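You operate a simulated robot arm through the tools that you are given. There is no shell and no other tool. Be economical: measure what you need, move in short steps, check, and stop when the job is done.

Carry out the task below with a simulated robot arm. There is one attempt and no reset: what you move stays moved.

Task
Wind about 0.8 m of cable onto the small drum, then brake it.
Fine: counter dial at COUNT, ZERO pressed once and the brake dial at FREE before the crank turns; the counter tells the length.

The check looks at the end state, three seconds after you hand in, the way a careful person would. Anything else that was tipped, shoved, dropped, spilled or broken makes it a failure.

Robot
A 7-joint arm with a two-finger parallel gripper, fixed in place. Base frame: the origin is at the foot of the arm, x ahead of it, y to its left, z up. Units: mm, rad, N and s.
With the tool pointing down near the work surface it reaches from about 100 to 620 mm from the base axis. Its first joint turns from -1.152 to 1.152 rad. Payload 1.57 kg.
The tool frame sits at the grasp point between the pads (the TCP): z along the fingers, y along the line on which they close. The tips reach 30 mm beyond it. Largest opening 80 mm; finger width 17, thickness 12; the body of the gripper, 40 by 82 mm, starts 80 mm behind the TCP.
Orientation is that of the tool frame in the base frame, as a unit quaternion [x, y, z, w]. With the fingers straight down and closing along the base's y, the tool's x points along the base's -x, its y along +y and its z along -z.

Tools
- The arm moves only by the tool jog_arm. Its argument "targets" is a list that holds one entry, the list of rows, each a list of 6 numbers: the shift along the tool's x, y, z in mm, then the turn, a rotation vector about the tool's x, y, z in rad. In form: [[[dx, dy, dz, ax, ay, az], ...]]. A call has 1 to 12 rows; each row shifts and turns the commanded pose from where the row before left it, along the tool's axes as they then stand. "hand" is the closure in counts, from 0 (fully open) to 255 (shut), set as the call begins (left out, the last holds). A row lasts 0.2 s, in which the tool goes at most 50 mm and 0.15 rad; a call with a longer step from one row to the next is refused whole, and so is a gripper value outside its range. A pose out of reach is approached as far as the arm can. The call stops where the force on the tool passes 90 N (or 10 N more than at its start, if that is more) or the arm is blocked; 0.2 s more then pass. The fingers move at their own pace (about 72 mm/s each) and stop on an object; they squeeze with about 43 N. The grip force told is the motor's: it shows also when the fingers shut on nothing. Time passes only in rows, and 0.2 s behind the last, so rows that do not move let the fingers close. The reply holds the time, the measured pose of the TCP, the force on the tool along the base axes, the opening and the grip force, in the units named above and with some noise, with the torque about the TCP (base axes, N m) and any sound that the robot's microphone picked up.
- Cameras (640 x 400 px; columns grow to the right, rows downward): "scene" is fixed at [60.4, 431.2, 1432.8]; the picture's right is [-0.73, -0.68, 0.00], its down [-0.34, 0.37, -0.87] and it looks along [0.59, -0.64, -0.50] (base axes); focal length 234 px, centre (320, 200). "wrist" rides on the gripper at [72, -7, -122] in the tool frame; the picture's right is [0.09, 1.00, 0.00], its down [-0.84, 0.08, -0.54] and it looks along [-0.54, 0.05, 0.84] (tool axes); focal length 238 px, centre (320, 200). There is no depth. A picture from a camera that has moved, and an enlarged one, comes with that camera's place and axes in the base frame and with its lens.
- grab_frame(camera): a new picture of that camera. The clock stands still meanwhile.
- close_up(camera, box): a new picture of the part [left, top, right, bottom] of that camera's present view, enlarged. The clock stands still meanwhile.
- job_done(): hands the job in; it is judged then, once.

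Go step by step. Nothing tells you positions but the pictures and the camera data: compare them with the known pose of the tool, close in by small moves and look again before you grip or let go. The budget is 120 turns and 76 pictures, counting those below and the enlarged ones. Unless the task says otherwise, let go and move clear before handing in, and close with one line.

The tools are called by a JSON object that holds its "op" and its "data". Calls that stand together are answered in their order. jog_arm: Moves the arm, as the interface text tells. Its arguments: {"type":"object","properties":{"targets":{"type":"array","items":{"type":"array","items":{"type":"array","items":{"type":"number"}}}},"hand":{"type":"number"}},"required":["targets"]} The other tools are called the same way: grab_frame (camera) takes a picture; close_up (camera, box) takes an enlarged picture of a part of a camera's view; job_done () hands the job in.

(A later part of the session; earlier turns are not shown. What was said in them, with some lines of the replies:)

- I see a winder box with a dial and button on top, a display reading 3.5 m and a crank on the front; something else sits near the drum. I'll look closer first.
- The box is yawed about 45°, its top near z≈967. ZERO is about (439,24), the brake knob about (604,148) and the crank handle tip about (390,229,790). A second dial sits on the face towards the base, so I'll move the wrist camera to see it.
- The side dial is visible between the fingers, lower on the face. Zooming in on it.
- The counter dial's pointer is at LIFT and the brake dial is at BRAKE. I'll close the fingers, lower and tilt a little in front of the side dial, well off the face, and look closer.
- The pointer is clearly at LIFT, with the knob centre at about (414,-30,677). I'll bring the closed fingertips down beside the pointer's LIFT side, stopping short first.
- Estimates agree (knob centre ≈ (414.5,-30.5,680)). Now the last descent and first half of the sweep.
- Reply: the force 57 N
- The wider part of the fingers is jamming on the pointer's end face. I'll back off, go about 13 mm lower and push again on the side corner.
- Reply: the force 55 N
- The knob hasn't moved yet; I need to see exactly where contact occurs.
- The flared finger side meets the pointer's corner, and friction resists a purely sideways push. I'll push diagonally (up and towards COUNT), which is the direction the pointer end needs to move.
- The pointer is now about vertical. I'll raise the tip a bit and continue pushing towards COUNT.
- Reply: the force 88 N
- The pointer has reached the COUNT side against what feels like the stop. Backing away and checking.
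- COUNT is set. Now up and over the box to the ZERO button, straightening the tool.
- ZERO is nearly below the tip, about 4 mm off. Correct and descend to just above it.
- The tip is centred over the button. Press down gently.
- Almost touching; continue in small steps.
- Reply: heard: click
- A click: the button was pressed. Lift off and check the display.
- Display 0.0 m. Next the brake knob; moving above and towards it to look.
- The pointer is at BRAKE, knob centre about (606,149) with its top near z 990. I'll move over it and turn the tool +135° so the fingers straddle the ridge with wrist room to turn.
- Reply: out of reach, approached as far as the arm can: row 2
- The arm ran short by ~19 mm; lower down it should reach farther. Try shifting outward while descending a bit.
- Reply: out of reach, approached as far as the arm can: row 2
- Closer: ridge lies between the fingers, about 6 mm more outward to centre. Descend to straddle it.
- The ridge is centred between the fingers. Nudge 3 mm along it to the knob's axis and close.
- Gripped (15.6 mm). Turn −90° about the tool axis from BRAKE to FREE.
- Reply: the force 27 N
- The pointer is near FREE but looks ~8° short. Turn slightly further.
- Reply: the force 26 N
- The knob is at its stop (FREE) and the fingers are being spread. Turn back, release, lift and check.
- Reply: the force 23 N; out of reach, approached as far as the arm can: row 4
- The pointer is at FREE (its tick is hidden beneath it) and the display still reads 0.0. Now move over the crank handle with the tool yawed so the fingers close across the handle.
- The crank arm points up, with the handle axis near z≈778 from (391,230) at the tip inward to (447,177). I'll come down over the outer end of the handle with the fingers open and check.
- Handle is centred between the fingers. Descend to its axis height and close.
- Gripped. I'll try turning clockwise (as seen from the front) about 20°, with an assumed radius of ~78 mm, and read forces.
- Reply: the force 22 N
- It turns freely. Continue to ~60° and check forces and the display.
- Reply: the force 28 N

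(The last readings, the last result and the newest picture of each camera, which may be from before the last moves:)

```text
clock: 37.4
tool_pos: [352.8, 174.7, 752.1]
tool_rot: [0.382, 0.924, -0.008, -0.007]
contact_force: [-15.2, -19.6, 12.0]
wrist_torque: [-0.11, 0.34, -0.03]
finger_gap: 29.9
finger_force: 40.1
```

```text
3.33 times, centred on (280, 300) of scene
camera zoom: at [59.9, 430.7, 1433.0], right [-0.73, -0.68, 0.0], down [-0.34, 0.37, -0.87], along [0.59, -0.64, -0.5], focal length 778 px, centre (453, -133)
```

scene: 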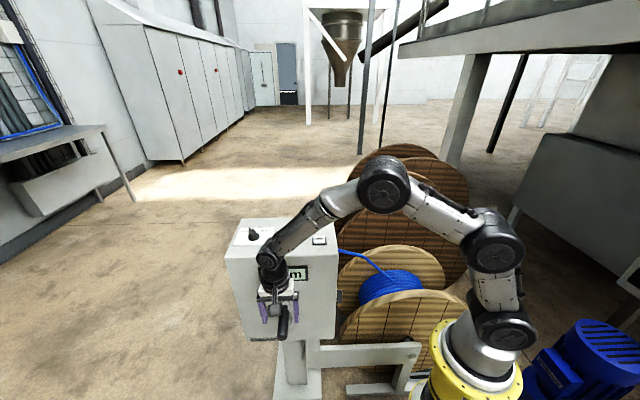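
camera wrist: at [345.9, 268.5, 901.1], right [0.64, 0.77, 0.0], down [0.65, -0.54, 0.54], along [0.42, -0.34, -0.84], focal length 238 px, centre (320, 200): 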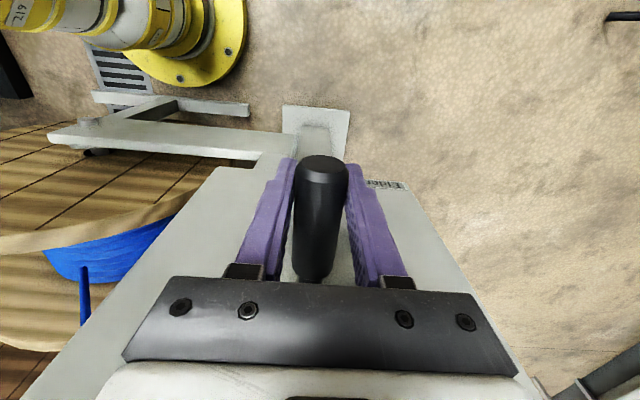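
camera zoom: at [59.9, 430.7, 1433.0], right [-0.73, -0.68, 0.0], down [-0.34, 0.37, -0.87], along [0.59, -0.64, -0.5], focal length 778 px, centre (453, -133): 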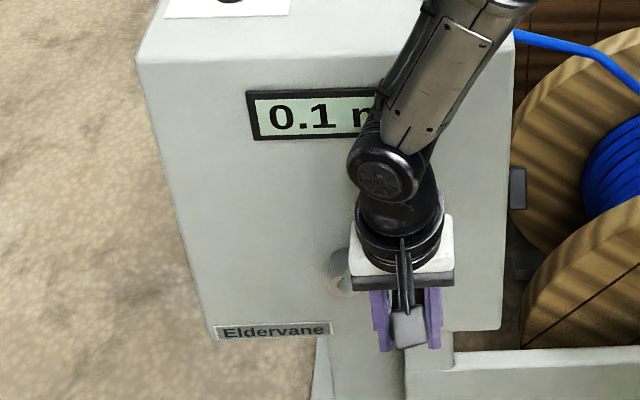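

The counter counts up: 0.1 m after about 45°. The hub looks to be at z≈686, radius ≈ 92. Continue towards the 3 o'clock position.

{"op": "jog_arm", "data": {"targets": [[[0, -8, 7.5, 0, 0, 0], [0, -7.3, 8, 0, 0, 0], [0, -6.6, 11, 0, 0, 0], [0, -5, 11.8, 0, 0, 0], [0, -3.3, 12.4, 0, 0, 0], [0, -1.5, 11.2, 0, 0, 0], [0, 0, 0, 0, 0, 0]]]}}

{"op": "close_up", "data": {"camera": "scene", "box": [220, 240, 340, 360]}}

```text
clock: 39.0
tool_pos: [327.1, 150.3, 689.7]
tool_rot: [0.383, 0.924, -0.011, -0.01]
contact_force: [-16.7, -51.8, 9.7]
wrist_torque: [1.07, -0.08, 0.22]
finger_gap: 29.7
finger_force: 39.1
```

```text
3.33 times, centred on (280, 300) of scene
camera zoom: at [60.0, 430.2, 1433.1], right [-0.73, -0.68, 0.0], down [-0.34, 0.37, -0.87], along [0.59, -0.64, -0.5], focal length 778 px, centre (453, -133)
```

zoom: 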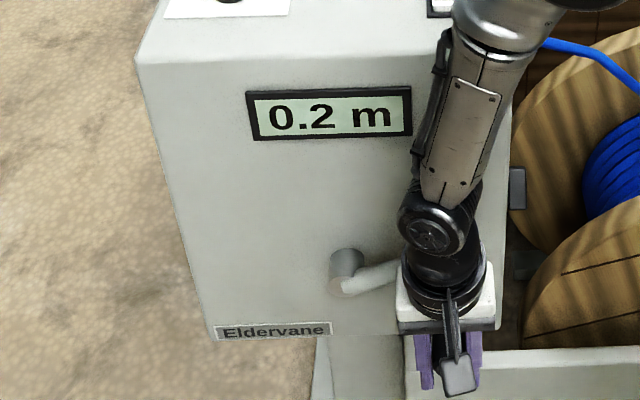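

0.2 m at ~85°, and the force shows the true radius is about 102 (centre z≈677). Adjust and carry on to ~130°.

{"op": "jog_arm", "data": {"targets": [[[0, -5.4, 7.7, 0, 0, 0], [0, -5.4, 7.7, 0, 0, 0], [0, 1.6, 17.8, 0, 0, 0], [0, 4.6, 17.3, 0, 0, 0], [0, 7.5, 16.1, 0, 0, 0], [0, 10.3, 14.7, 0, 0, 0], [0, 0, 0, 0, 0, 0]]]}}

{"op": "close_up", "data": {"camera": "scene", "box": [220, 240, 340, 360]}}

```text
clock: 40.6
tool_pos: [325.1, 157.9, 604.4]
tool_rot: [0.382, 0.924, -0.019, -0.017]
contact_force: [-31.1, -34.7, -23.6]
wrist_torque: [0.83, -1.13, -0.33]
finger_gap: 29.5
finger_force: 39.6
```

```text
3.33 times, centred on (280, 300) of scene
camera zoom: at [60.1, 430.8, 1432.9], right [-0.73, -0.68, 0.0], down [-0.34, 0.37, -0.87], along [0.59, -0.64, -0.5], focal length 778 px, centre (453, -133)
```

zoom: 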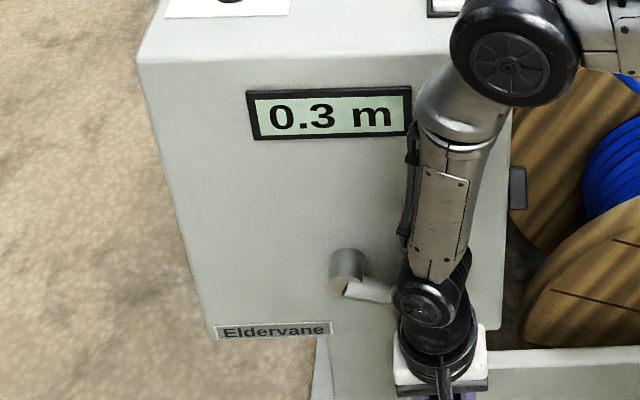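

0.3 m. Fitting all the points gives hub centre at lateral −18, z≈653, radius ≈127, which matches the arm angle in the picture. Correct for this and continue.

{"op": "jog_arm", "data": {"targets": [[[0, -9.3, 5.9, 0, 0, 0], [0, -9.3, 5.9, 0, 0, 0], [0, 5.1, 9.8, 0, 0, 0], [0, 8.6, 12.9, 0, 0, 0], [0, 10, 11.8, 0, 0, 0], [0, 11.5, 10.5, 0, 0, 0], [0, 12.6, 9, 0, 0, 0], [0, 0, 0, 0, 0, 0]]]}}

{"op": "close_up", "data": {"camera": "scene", "box": [210, 240, 370, 400]}}

```text
clock: 42.4
tool_pos: [368.6, 187.8, 547.2]
tool_rot: [0.382, 0.924, 0.002, 0.002]
contact_force: [11.8, -11.6, 9.6]
wrist_torque: [0.96, 0.82, -0.03]
finger_gap: 29.8
finger_force: 39.5
```

```text
2.50 times, centred on (290, 320) of scene
camera zoom: at [60.5, 431.0, 1432.8], right [-0.73, -0.68, 0.0], down [-0.34, 0.37, -0.87], along [0.59, -0.64, -0.5], focal length 584 px, centre (395, -100)
```

zoom: 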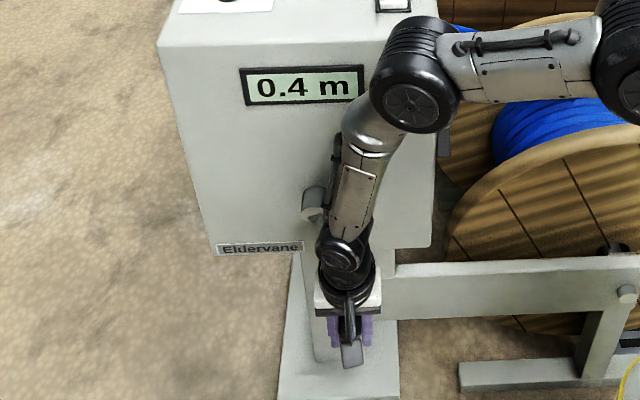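

Forces are small now, so the circle is right. 0.4 m at ~140° of turn; continue through the bottom.

{"op": "jog_arm", "data": {"targets": [[[0, 13.6, 7.4, 0, 0, 0], [0, 14.5, 5.7, 0, 0, 0], [0, 15, 3.9, 0, 0, 0], [0, 15.3, 2, 0, 0, 0], [0, 15.5, 0.1, 0, 0, 0], [0, 15.4, -1.7, 0, 0, 0], [0, 15.1, -3.6, 0, 0, 0], [0, 14.6, -5.5, 0, 0, 0], [0, 13.7, -7.1, 0, 0, 0], [0, 0, 0, 0, 0, 0]]]}}

{"op": "close_up", "data": {"camera": "scene", "box": [210, 240, 370, 400]}}

```text
clock: 44.6
tool_pos: [461.2, 280.2, 545.7]
tool_rot: [0.381, 0.925, 0.001, 0.002]
contact_force: [-11.6, -15.6, 23.6]
wrist_torque: [0.41, -0.88, -0.12]
finger_gap: 30.1
finger_force: 39.6
```

```text
2.50 times, centred on (290, 320) of scene
camera zoom: at [59.9, 430.8, 1432.9], right [-0.73, -0.68, 0.0], down [-0.34, 0.37, -0.87], along [0.59, -0.64, -0.5], focal length 584 px, centre (395, -100)
```

zoom: 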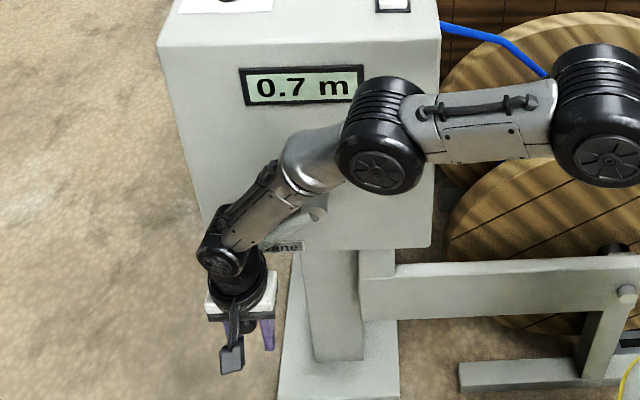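

0.7 m at ~203° of turn. Now advance in small steps until 0.8 shows.

{"op": "jog_arm", "data": {"targets": [[[0, 12.8, -8.8, 0, 0, 0], [0, 10, -8.7, 0, 0, 0], [0, 7.6, -8.1, 0, 0, 0], [0, 0, 0, 0, 0, 0]]]}}

{"op": "close_up", "data": {"camera": "scene", "box": [210, 230, 330, 330]}}

```text
clock: 45.3
tool_pos: [467.8, 286.8, 562.7]
tool_rot: [0.382, 0.924, -0.019, -0.011]
contact_force: [-20.8, -14.7, 34.2]
wrist_torque: [-0.01, -1.43, 0.31]
finger_gap: 29.8
finger_force: 39.5
stopped in row 3: the force on the tool passed its limit at 109 N (the readings are from after the stop); the commanded pose is now the measured one
```

```text
4.00 times, centred on (270, 280) of scene
camera zoom: at [59.4, 430.7, 1433.0], right [-0.73, -0.68, 0.0], down [-0.34, 0.37, -0.87], along [0.59, -0.64, -0.5], focal length 934 px, centre (520, -120)
```

zoom: 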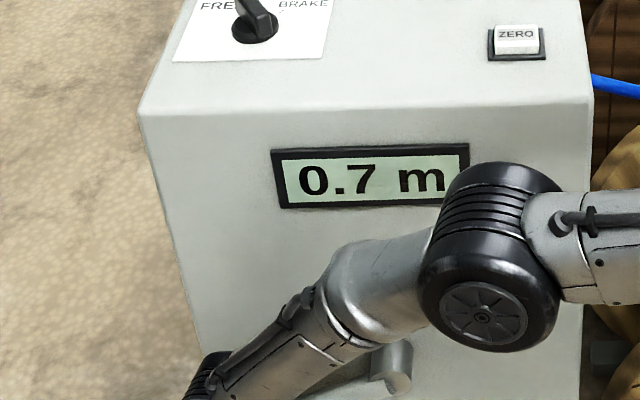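

The call stopped on force; the tool is being held back inward. Look at what is touching.

{"op": "grab_frame", "data": {"camera": "wrist"}}

{"op": "close_up", "data": {"camera": "scene", "box": [230, 280, 350, 400]}}

```text
30 pictures are left
camera wrist: at [417.2, 338.3, 684.8], right [0.64, 0.77, -0.04], down [0.67, -0.52, 0.53], along [0.39, -0.37, -0.85], focal length 238 px, centre (320, 200)
```

wrist: 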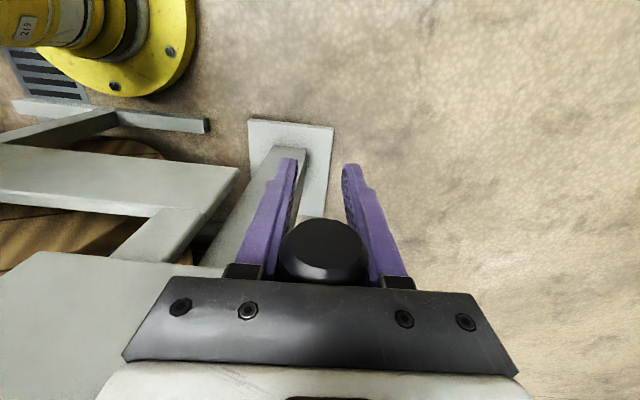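

```text
3.33 times, centred on (290, 340) of scene
camera zoom: at [59.4, 430.7, 1433.0], right [-0.73, -0.68, 0.0], down [-0.34, 0.37, -0.87], along [0.59, -0.64, -0.5], focal length 778 px, centre (420, -267)
```

zoom: 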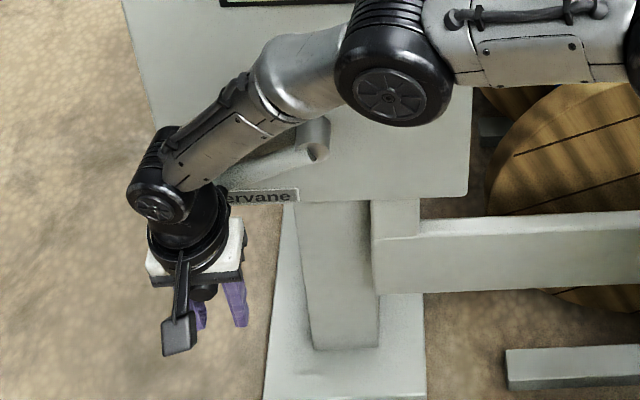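

The handle slid up along the fingers to near the palm during the down-stroke, so my enlarged circle was false. True centre is about z≈677 with R≈104, and the crank is now at about 243°. Going up from here drags the handle the right way; take two small steps on the true circle.

{"op": "jog_arm", "data": {"targets": [[[0, 5, -11.6, 0, 0, 0], [0, 3.6, -12.2, 0, 0, 0], [0, 0, 0, 0, 0, 0]]]}}

{"op": "close_up", "data": {"camera": "scene", "box": [210, 230, 330, 330]}}

{"op": "grab_frame", "data": {"camera": "wrist"}}

```text
clock: 46.1
tool_pos: [473.2, 292.6, 580.8]
tool_rot: [0.384, 0.923, -0.021, -0.014]
contact_force: [-12.2, -18.6, 2.3]
wrist_torque: [1.08, -0.52, 0.17]
finger_gap: 29.6
finger_force: 38.2
```

```text
4.00 times, centred on (270, 280) of scene
camera zoom: at [60.1, 430.8, 1432.9], right [-0.73, -0.68, 0.0], down [-0.34, 0.37, -0.87], along [0.59, -0.64, -0.5], focal length 934 px, centre (520, -120)
```

zoom: 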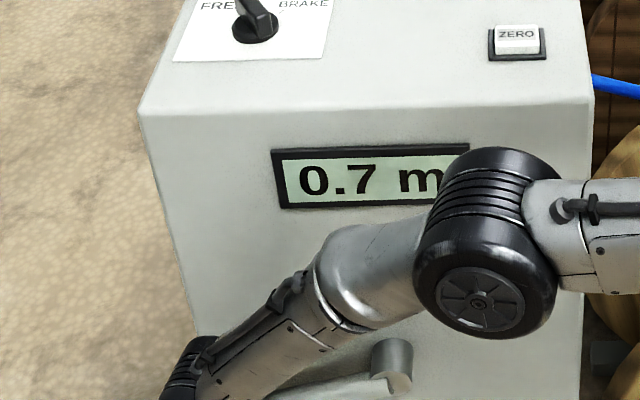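

```text
27 pictures are left
camera wrist: at [422.4, 344.0, 703.5], right [0.64, 0.77, -0.05], down [0.67, -0.52, 0.53], along [0.38, -0.37, -0.85], focal length 238 px, centre (320, 200)
```

wrist: 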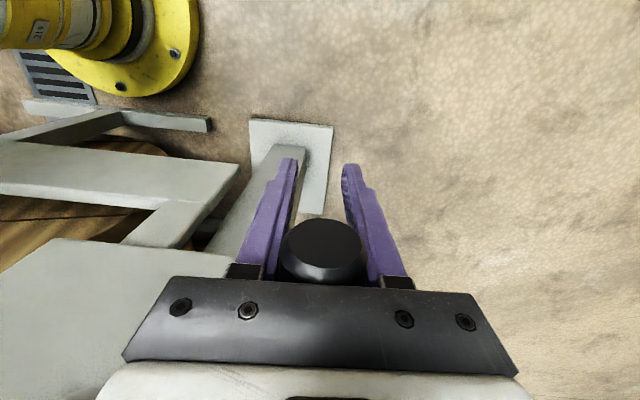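

The handle follows without slipping. One more ~7° step.

{"op": "jog_arm", "data": {"targets": [[[0, 2.1, -12.5, 0, 0, 0], [0, 0, 0, 0, 0, 0]]]}}

{"op": "close_up", "data": {"camera": "scene", "box": [210, 230, 330, 330]}}

```text
clock: 46.7
tool_pos: [473.9, 294.4, 593.2]
tool_rot: [0.384, 0.923, -0.022, -0.014]
contact_force: [-11.1, -20.5, -3.8]
wrist_torque: [1.38, -0.2, 0.24]
finger_gap: 30.0
finger_force: 39.2
```

```text
4.00 times, centred on (270, 280) of scene
camera zoom: at [60.3, 430.9, 1432.9], right [-0.73, -0.68, 0.0], down [-0.34, 0.37, -0.87], along [0.59, -0.64, -0.5], focal length 934 px, centre (520, -120)
```

zoom: 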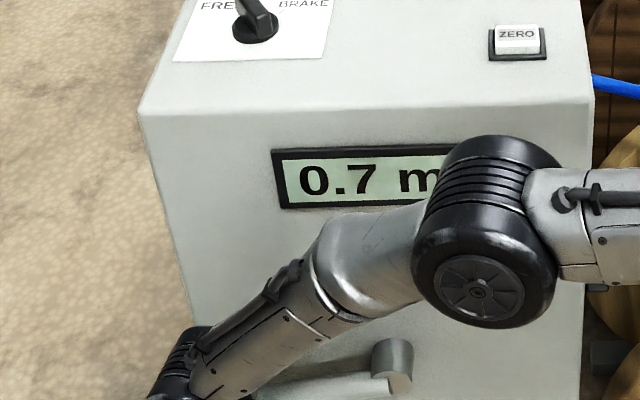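

Still 0.7. Another ~8°.

{"op": "jog_arm", "data": {"targets": [[[0, 0.6, -12.7, 0, 0, 0], [0, 0, 0, 0, 0, 0]]]}}

{"op": "close_up", "data": {"camera": "scene", "box": [210, 230, 330, 330]}}

```text
clock: 47.3
tool_pos: [475.5, 295.3, 606.0]
tool_rot: [0.385, 0.923, -0.02, -0.013]
contact_force: [-3.6, -15.7, -12.8]
wrist_torque: [1.17, 0.37, 0.19]
finger_gap: 29.8
finger_force: 39.0
```

```text
4.00 times, centred on (270, 280) of scene
camera zoom: at [60.6, 431.1, 1432.8], right [-0.73, -0.68, 0.0], down [-0.34, 0.37, -0.87], along [0.59, -0.64, -0.5], focal length 934 px, centre (520, -120)
```

zoom: 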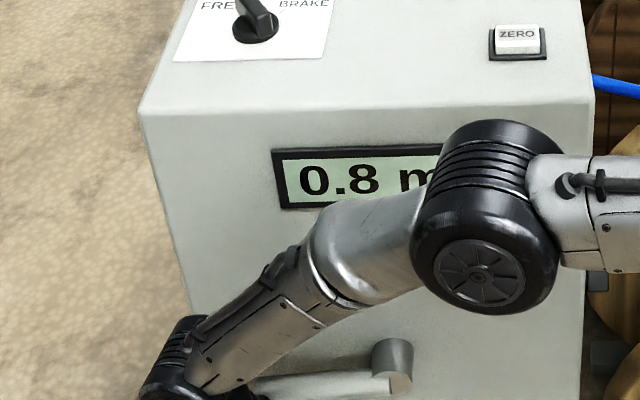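

0.8 m has just appeared. Go about 8° further to sit well inside 0.8, then check.

{"op": "jog_arm", "data": {"targets": [[[0, -0.8, -14, 0, 0, 0], [0, 0, 0, 0, 0, 0]]]}}

{"op": "jog_arm", "data": {"targets": [[[0, 0, 0, 0, 0, 0], [0, 0, 0, 0, 0, 0]]], "hand": 130}}

{"op": "close_up", "data": {"camera": "scene", "box": [210, 230, 370, 400]}}

{"op": "grab_frame", "data": {"camera": "wrist"}}

```text
clock: 47.9
tool_pos: [474.9, 296.4, 619.5]
tool_rot: [0.383, 0.923, -0.017, -0.011]
contact_force: [-1.0, -7.4, -15.2]
wrist_torque: [0.74, 0.67, 0.14]
finger_gap: 30.1
finger_force: 39.2
```

```text
clock: 48.5
tool_pos: [476.1, 298.7, 624.1]
tool_rot: [0.384, 0.923, -0.017, -0.01]
contact_force: [-0.7, 0.0, 0.5]
wrist_torque: [-0.01, 0.01, -0.05]
finger_gap: 39.1
finger_force: 0.1
```

```text
2.35 times, centred on (290, 315) of scene
camera zoom: at [60.4, 431.2, 1432.8], right [-0.73, -0.68, 0.0], down [-0.34, 0.37, -0.87], along [0.59, -0.64, -0.5], focal length 550 px, centre (391, -71)
```

zoom: 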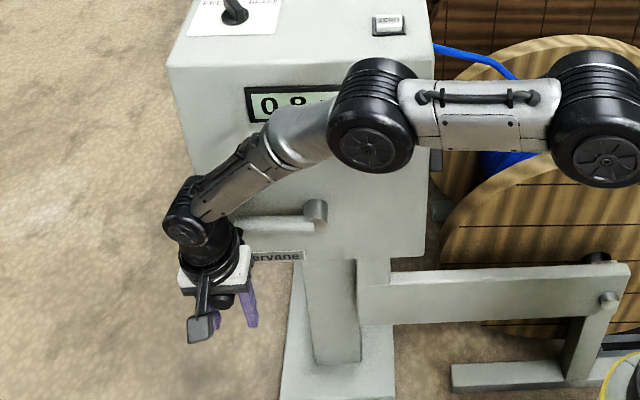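

```text
23 pictures are left
camera wrist: at [425.6, 348.1, 745.7], right [0.64, 0.77, -0.04], down [0.66, -0.53, 0.53], along [0.39, -0.37, -0.85], focal length 238 px, centre (320, 200)
```

wrist: 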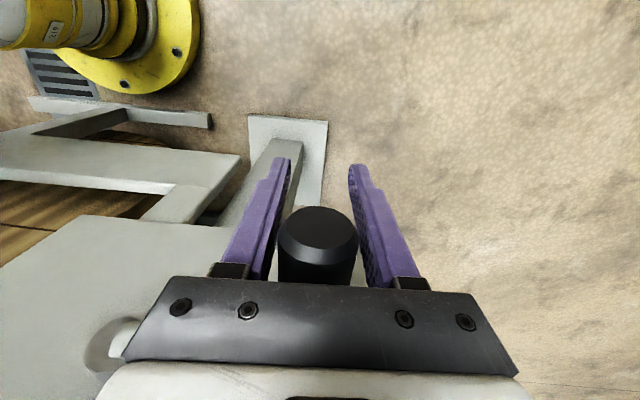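

The crank holds its place with the fingers loosened. Open wider, slide straight outward off the handle, then rise.

{"op": "jog_arm", "data": {"targets": [[[0, 0, 0, 0, 0, 0], [30, 0, 0, 0, 0, 0], [35, 0, 0, 0, 0, 0], [10, 0, -45, 0, 0, 0], [0, 0, -48, 0, 0, 0], [0, 0, -48, 0, 0, 0], [0, 0, -48, 0, 0, 0]]], "hand": 70}}

{"op": "grab_frame", "data": {"camera": "scene"}}

```text
clock: 50.1
tool_pos: [429.7, 358.8, 814.0]
tool_rot: [0.384, 0.923, -0.018, -0.012]
contact_force: [0.7, -0.1, 0.0]
wrist_torque: [0.0, -0.03, 0.0]
finger_gap: 57.9
finger_force: 0.1
```

```text
22 pictures are left
```

scene: 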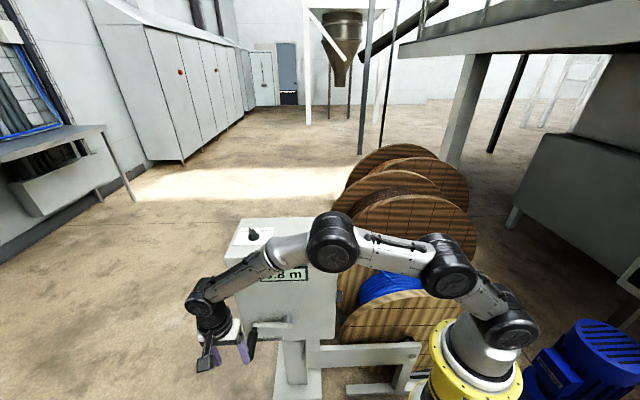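

0.8 m holds. Rise above the box, level the tool, and yaw back to 0.

{"op": "jog_arm", "data": {"targets": [[[0, 0, -48, 0, 0, 0], [0, 0, -48, 0, 0, 0], [0, 0, -48, 0, 0, 0], [0, 0, -48, 0, 0, 0], [0, 0, -46, 0, 0, 0], [0, 0, 0, -0.042, -0.0085, 0], [0, 0, 0, 0, 0, -0.131], [0, 0, 0, 0, 0, -0.131], [0, 0, 0, 0, 0, -0.131], [0, 0, 0, 0, 0, -0.131], [0, 0, 0, 0, 0, -0.131], [0, 0, 0, 0, 0, -0.131]]]}}

```text
clock: 52.7
tool_pos: [439.4, 361.9, 1050.2]
tool_rot: [-0.001, 1.0, -0.001, 0.001]
contact_force: [1.0, 0.2, -0.7]
wrist_torque: [-0.02, -0.01, -0.04]
finger_gap: 58.1
finger_force: 0.0
```

{"op": "jog_arm", "data": {"targets": [[[-25, -35.3, 0, 0, 0, 0], [-25, -35.3, 0, 0, 0, 0], [-25, -35.3, 0, 0, 0, 0], [-25, -35.3, 0, 0, 0, 0], [-25, -35.3, 0, 0, 0, 0], [-25, -35.3, 0, 0, 0, 0], [0, 0, 0, 0, 0, 0]]]}}

{"op": "grab_frame", "data": {"camera": "wrist"}}

```text
clock: 54.3
tool_pos: [587.8, 148.3, 1049.9]
tool_rot: [0.0, 1.0, 0.0, 0.001]
contact_force: [-0.3, 0.7, 0.3]
wrist_torque: [-0.01, -0.01, -0.01]
finger_gap: 58.0
finger_force: 0.0
```

```text
21 pictures are left
camera wrist: at [516.5, 143.4, 1171.5], right [-0.09, 1.0, 0.0], down [0.84, 0.08, 0.54], along [0.54, 0.05, -0.84], focal length 238 px, centre (320, 200)
```

wrist: 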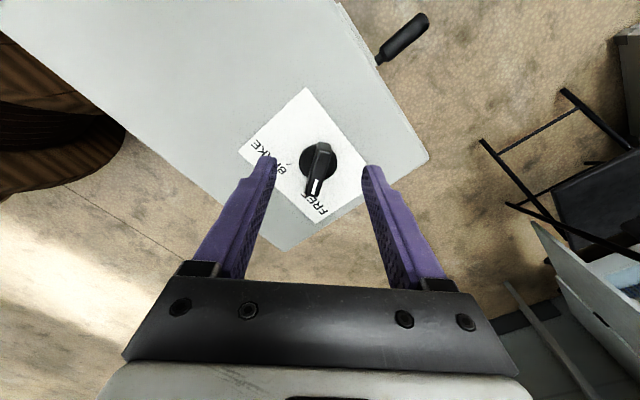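

Knob sits between the fingers. Descend onto it as before.

{"op": "jog_arm", "data": {"targets": [[[-6, 1.5, 16, 0, 0, 0], [-8, 1, 16, 0, 0, 0], [-5, 0, 16, 0, 0, 0], [0, 0, 0, 0, 0, 0]]]}}

{"op": "close_up", "data": {"camera": "wrist", "box": [240, 110, 400, 230]}}

```text
clock: 55.3
tool_pos: [608.2, 149.8, 1000.4]
tool_rot: [0.001, 1.0, 0.0, 0.001]
contact_force: [-0.7, -0.1, -0.2]
wrist_torque: [0.0, 0.0, -0.01]
finger_gap: 58.1
finger_force: 0.0
```

```text
3.33 times, centred on (320, 170) of wrist
camera zoom: at [536.9, 144.8, 1121.6], right [-0.09, 1.0, 0.0], down [0.84, 0.08, 0.54], along [0.54, 0.05, -0.84], focal length 794 px, centre (320, 300)
```

zoom: 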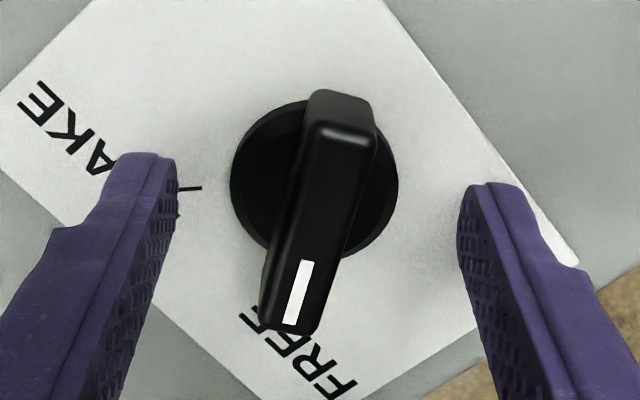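

Well placed. Close on the ridge.

{"op": "jog_arm", "data": {"targets": [[[0, 0, -1, 0, 0, 0], [0, 0, 0, 0, 0, 0], [0, 0, 0, 0, 0, 0]]], "hand": 255}}

{"op": "jog_arm", "data": {"targets": [[[0, 0, 0, 0, 0, 0.131], [0, 0, 0, 0, 0, 0.131], [0, 0, 0, 0, 0, 0.131], [0, 0, 0, 0, 0, 0.131], [0, 0, 0, 0, 0, 0.131], [0, 0, 0, 0, 0, 0.131], [0, 0, 0, 0, 0, 0.131], [0, 0, 0, 0, 0, 0.131], [0, 0, 0, 0, 0, 0.131], [0, 0, 0, 0, 0, 0.131], [0, 0, 0, 0, 0, 0.131], [0, 0, 0, 0, 0, 0.131]]]}}

{"op": "close_up", "data": {"camera": "wrist", "box": [240, 110, 400, 230]}}

```text
clock: 56.1
tool_pos: [609.4, 147.8, 1001.5]
tool_rot: [0.002, 1.0, -0.001, 0.0]
contact_force: [-1.4, -8.4, 0.2]
wrist_torque: [0.24, 0.2, -0.44]
finger_gap: 15.7
finger_force: 31.1
```

```text
clock: 58.7
tool_pos: [607.8, 150.3, 1002.2]
tool_rot: [0.709, 0.705, -0.001, 0.001]
contact_force: [-1.4, -15.1, -13.2]
wrist_torque: [-0.27, -0.28, 0.73]
finger_gap: 15.8
finger_force: 31.7
```

```text
3.33 times, centred on (320, 170) of wrist
camera zoom: at [602.3, 223.7, 1123.0], right [1.0, 0.09, 0.0], down [0.07, -0.84, 0.55], along [0.05, -0.54, -0.84], focal length 794 px, centre (320, 300)
```

zoom: 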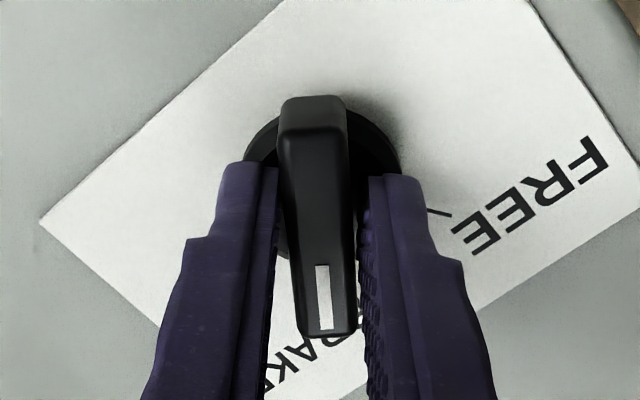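

It matches the original BRAKE appearance. A small extra nudge to the stop, back, release and lift.

{"op": "jog_arm", "data": {"targets": [[[0, 0, 0, 0, 0, 0.1], [0, 0, 0, 0, 0, 0], [0, 0, 0, 0, 0, -0.1]]]}}

{"op": "jog_arm", "data": {"targets": [[[0, 0, 0, 0, 0, 0], [0, 0, 0, 0, 0, 0], [0, 0, -20, 0, 0, 0], [0, -6, -20, 0, 0, 0], [0, -15, -20, 0, 0, 0]]], "hand": 70}}

{"op": "close_up", "data": {"camera": "wrist", "box": [240, 90, 400, 210]}}

{"op": "close_up", "data": {"camera": "scene", "box": [220, 200, 340, 350]}}

```text
clock: 59.5
tool_pos: [607.5, 151.4, 1002.1]
tool_rot: [0.708, 0.706, 0.0, -0.001]
contact_force: [-2.8, -6.6, -17.2]
wrist_torque: [-0.38, -0.38, 0.47]
finger_gap: 15.5
finger_force: 31.9
```

```text
clock: 60.7
tool_pos: [584.2, 149.4, 1063.1]
tool_rot: [0.708, 0.706, 0.001, 0.001]
contact_force: [-0.7, 0.8, -0.1]
wrist_torque: [0.0, -0.01, -0.01]
finger_gap: 58.0
finger_force: 0.1
out of reach, approached as far as the arm can: row 4
```

```text
3.33 times, centred on (320, 150) of wrist
camera zoom: at [577.8, 223.5, 1184.2], right [1.0, 0.09, 0.0], down [0.07, -0.84, 0.54], along [0.05, -0.54, -0.84], focal length 794 px, centre (320, 367)
```

zoom: 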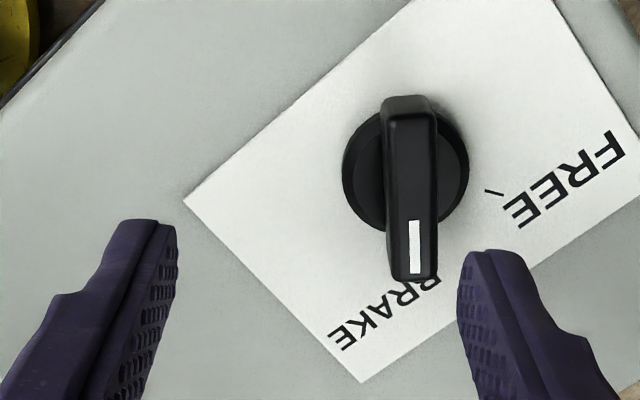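

```text
2.67 times, centred on (280, 275) of scene
camera zoom: at [60.4, 431.2, 1432.8], right [-0.73, -0.68, 0.0], down [-0.34, 0.37, -0.87], along [0.59, -0.64, -0.5], focal length 623 px, centre (427, 0)
```

zoom: 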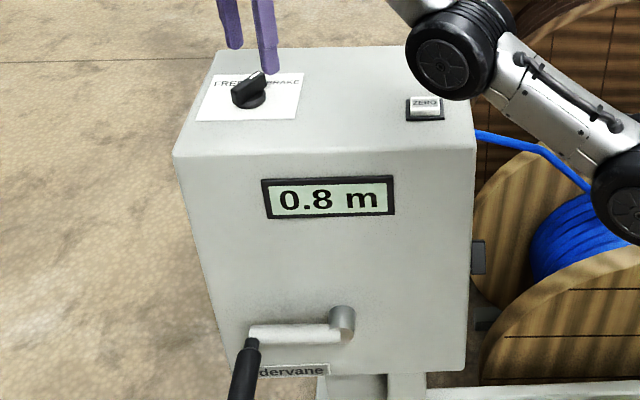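

Brake is at BRAKE and the counter shows 0.8 m. Move clear and check once more.

{"op": "jog_arm", "data": {"targets": [[[0, -30, -30, 0, 0, 0], [0, -35, -30, 0, 0, 0], [0, -35, -30, 0, 0, 0], [0, -35, -30, 0, 0, 0]]]}}

{"op": "grab_frame", "data": {"camera": "scene"}}

```text
clock: 61.7
tool_pos: [476.0, 156.9, 1188.6]
tool_rot: [0.708, 0.706, -0.001, 0.0]
contact_force: [0.1, 0.1, -0.1]
wrist_torque: [0.01, 0.0, 0.03]
finger_gap: 57.7
finger_force: 0.0
out of reach, approached as far as the arm can: row 1, 2
```

```text
16 pictures are left
```

scene: 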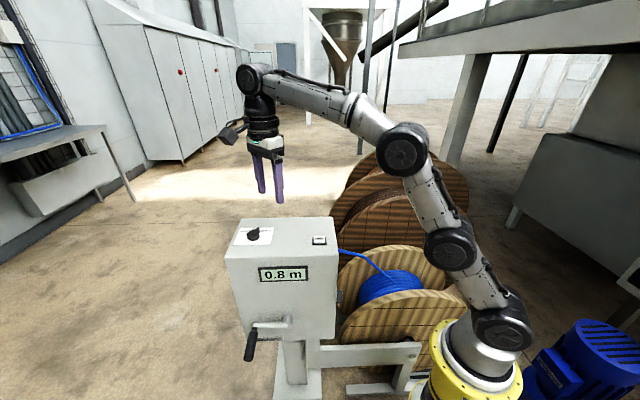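

The arm is clear, the counter reads 0.8 m and the brake is on, so I'm handing in.

{"op": "job_done", "data": {}}

```text
The job is handed in.
```

The counter reads 0.8 m wound onto the small drum. The counter dial is at COUNT, ZERO was pressed once, the brake dial was at FREE while the crank turned and is now at BRAKE, and the arm is clear.
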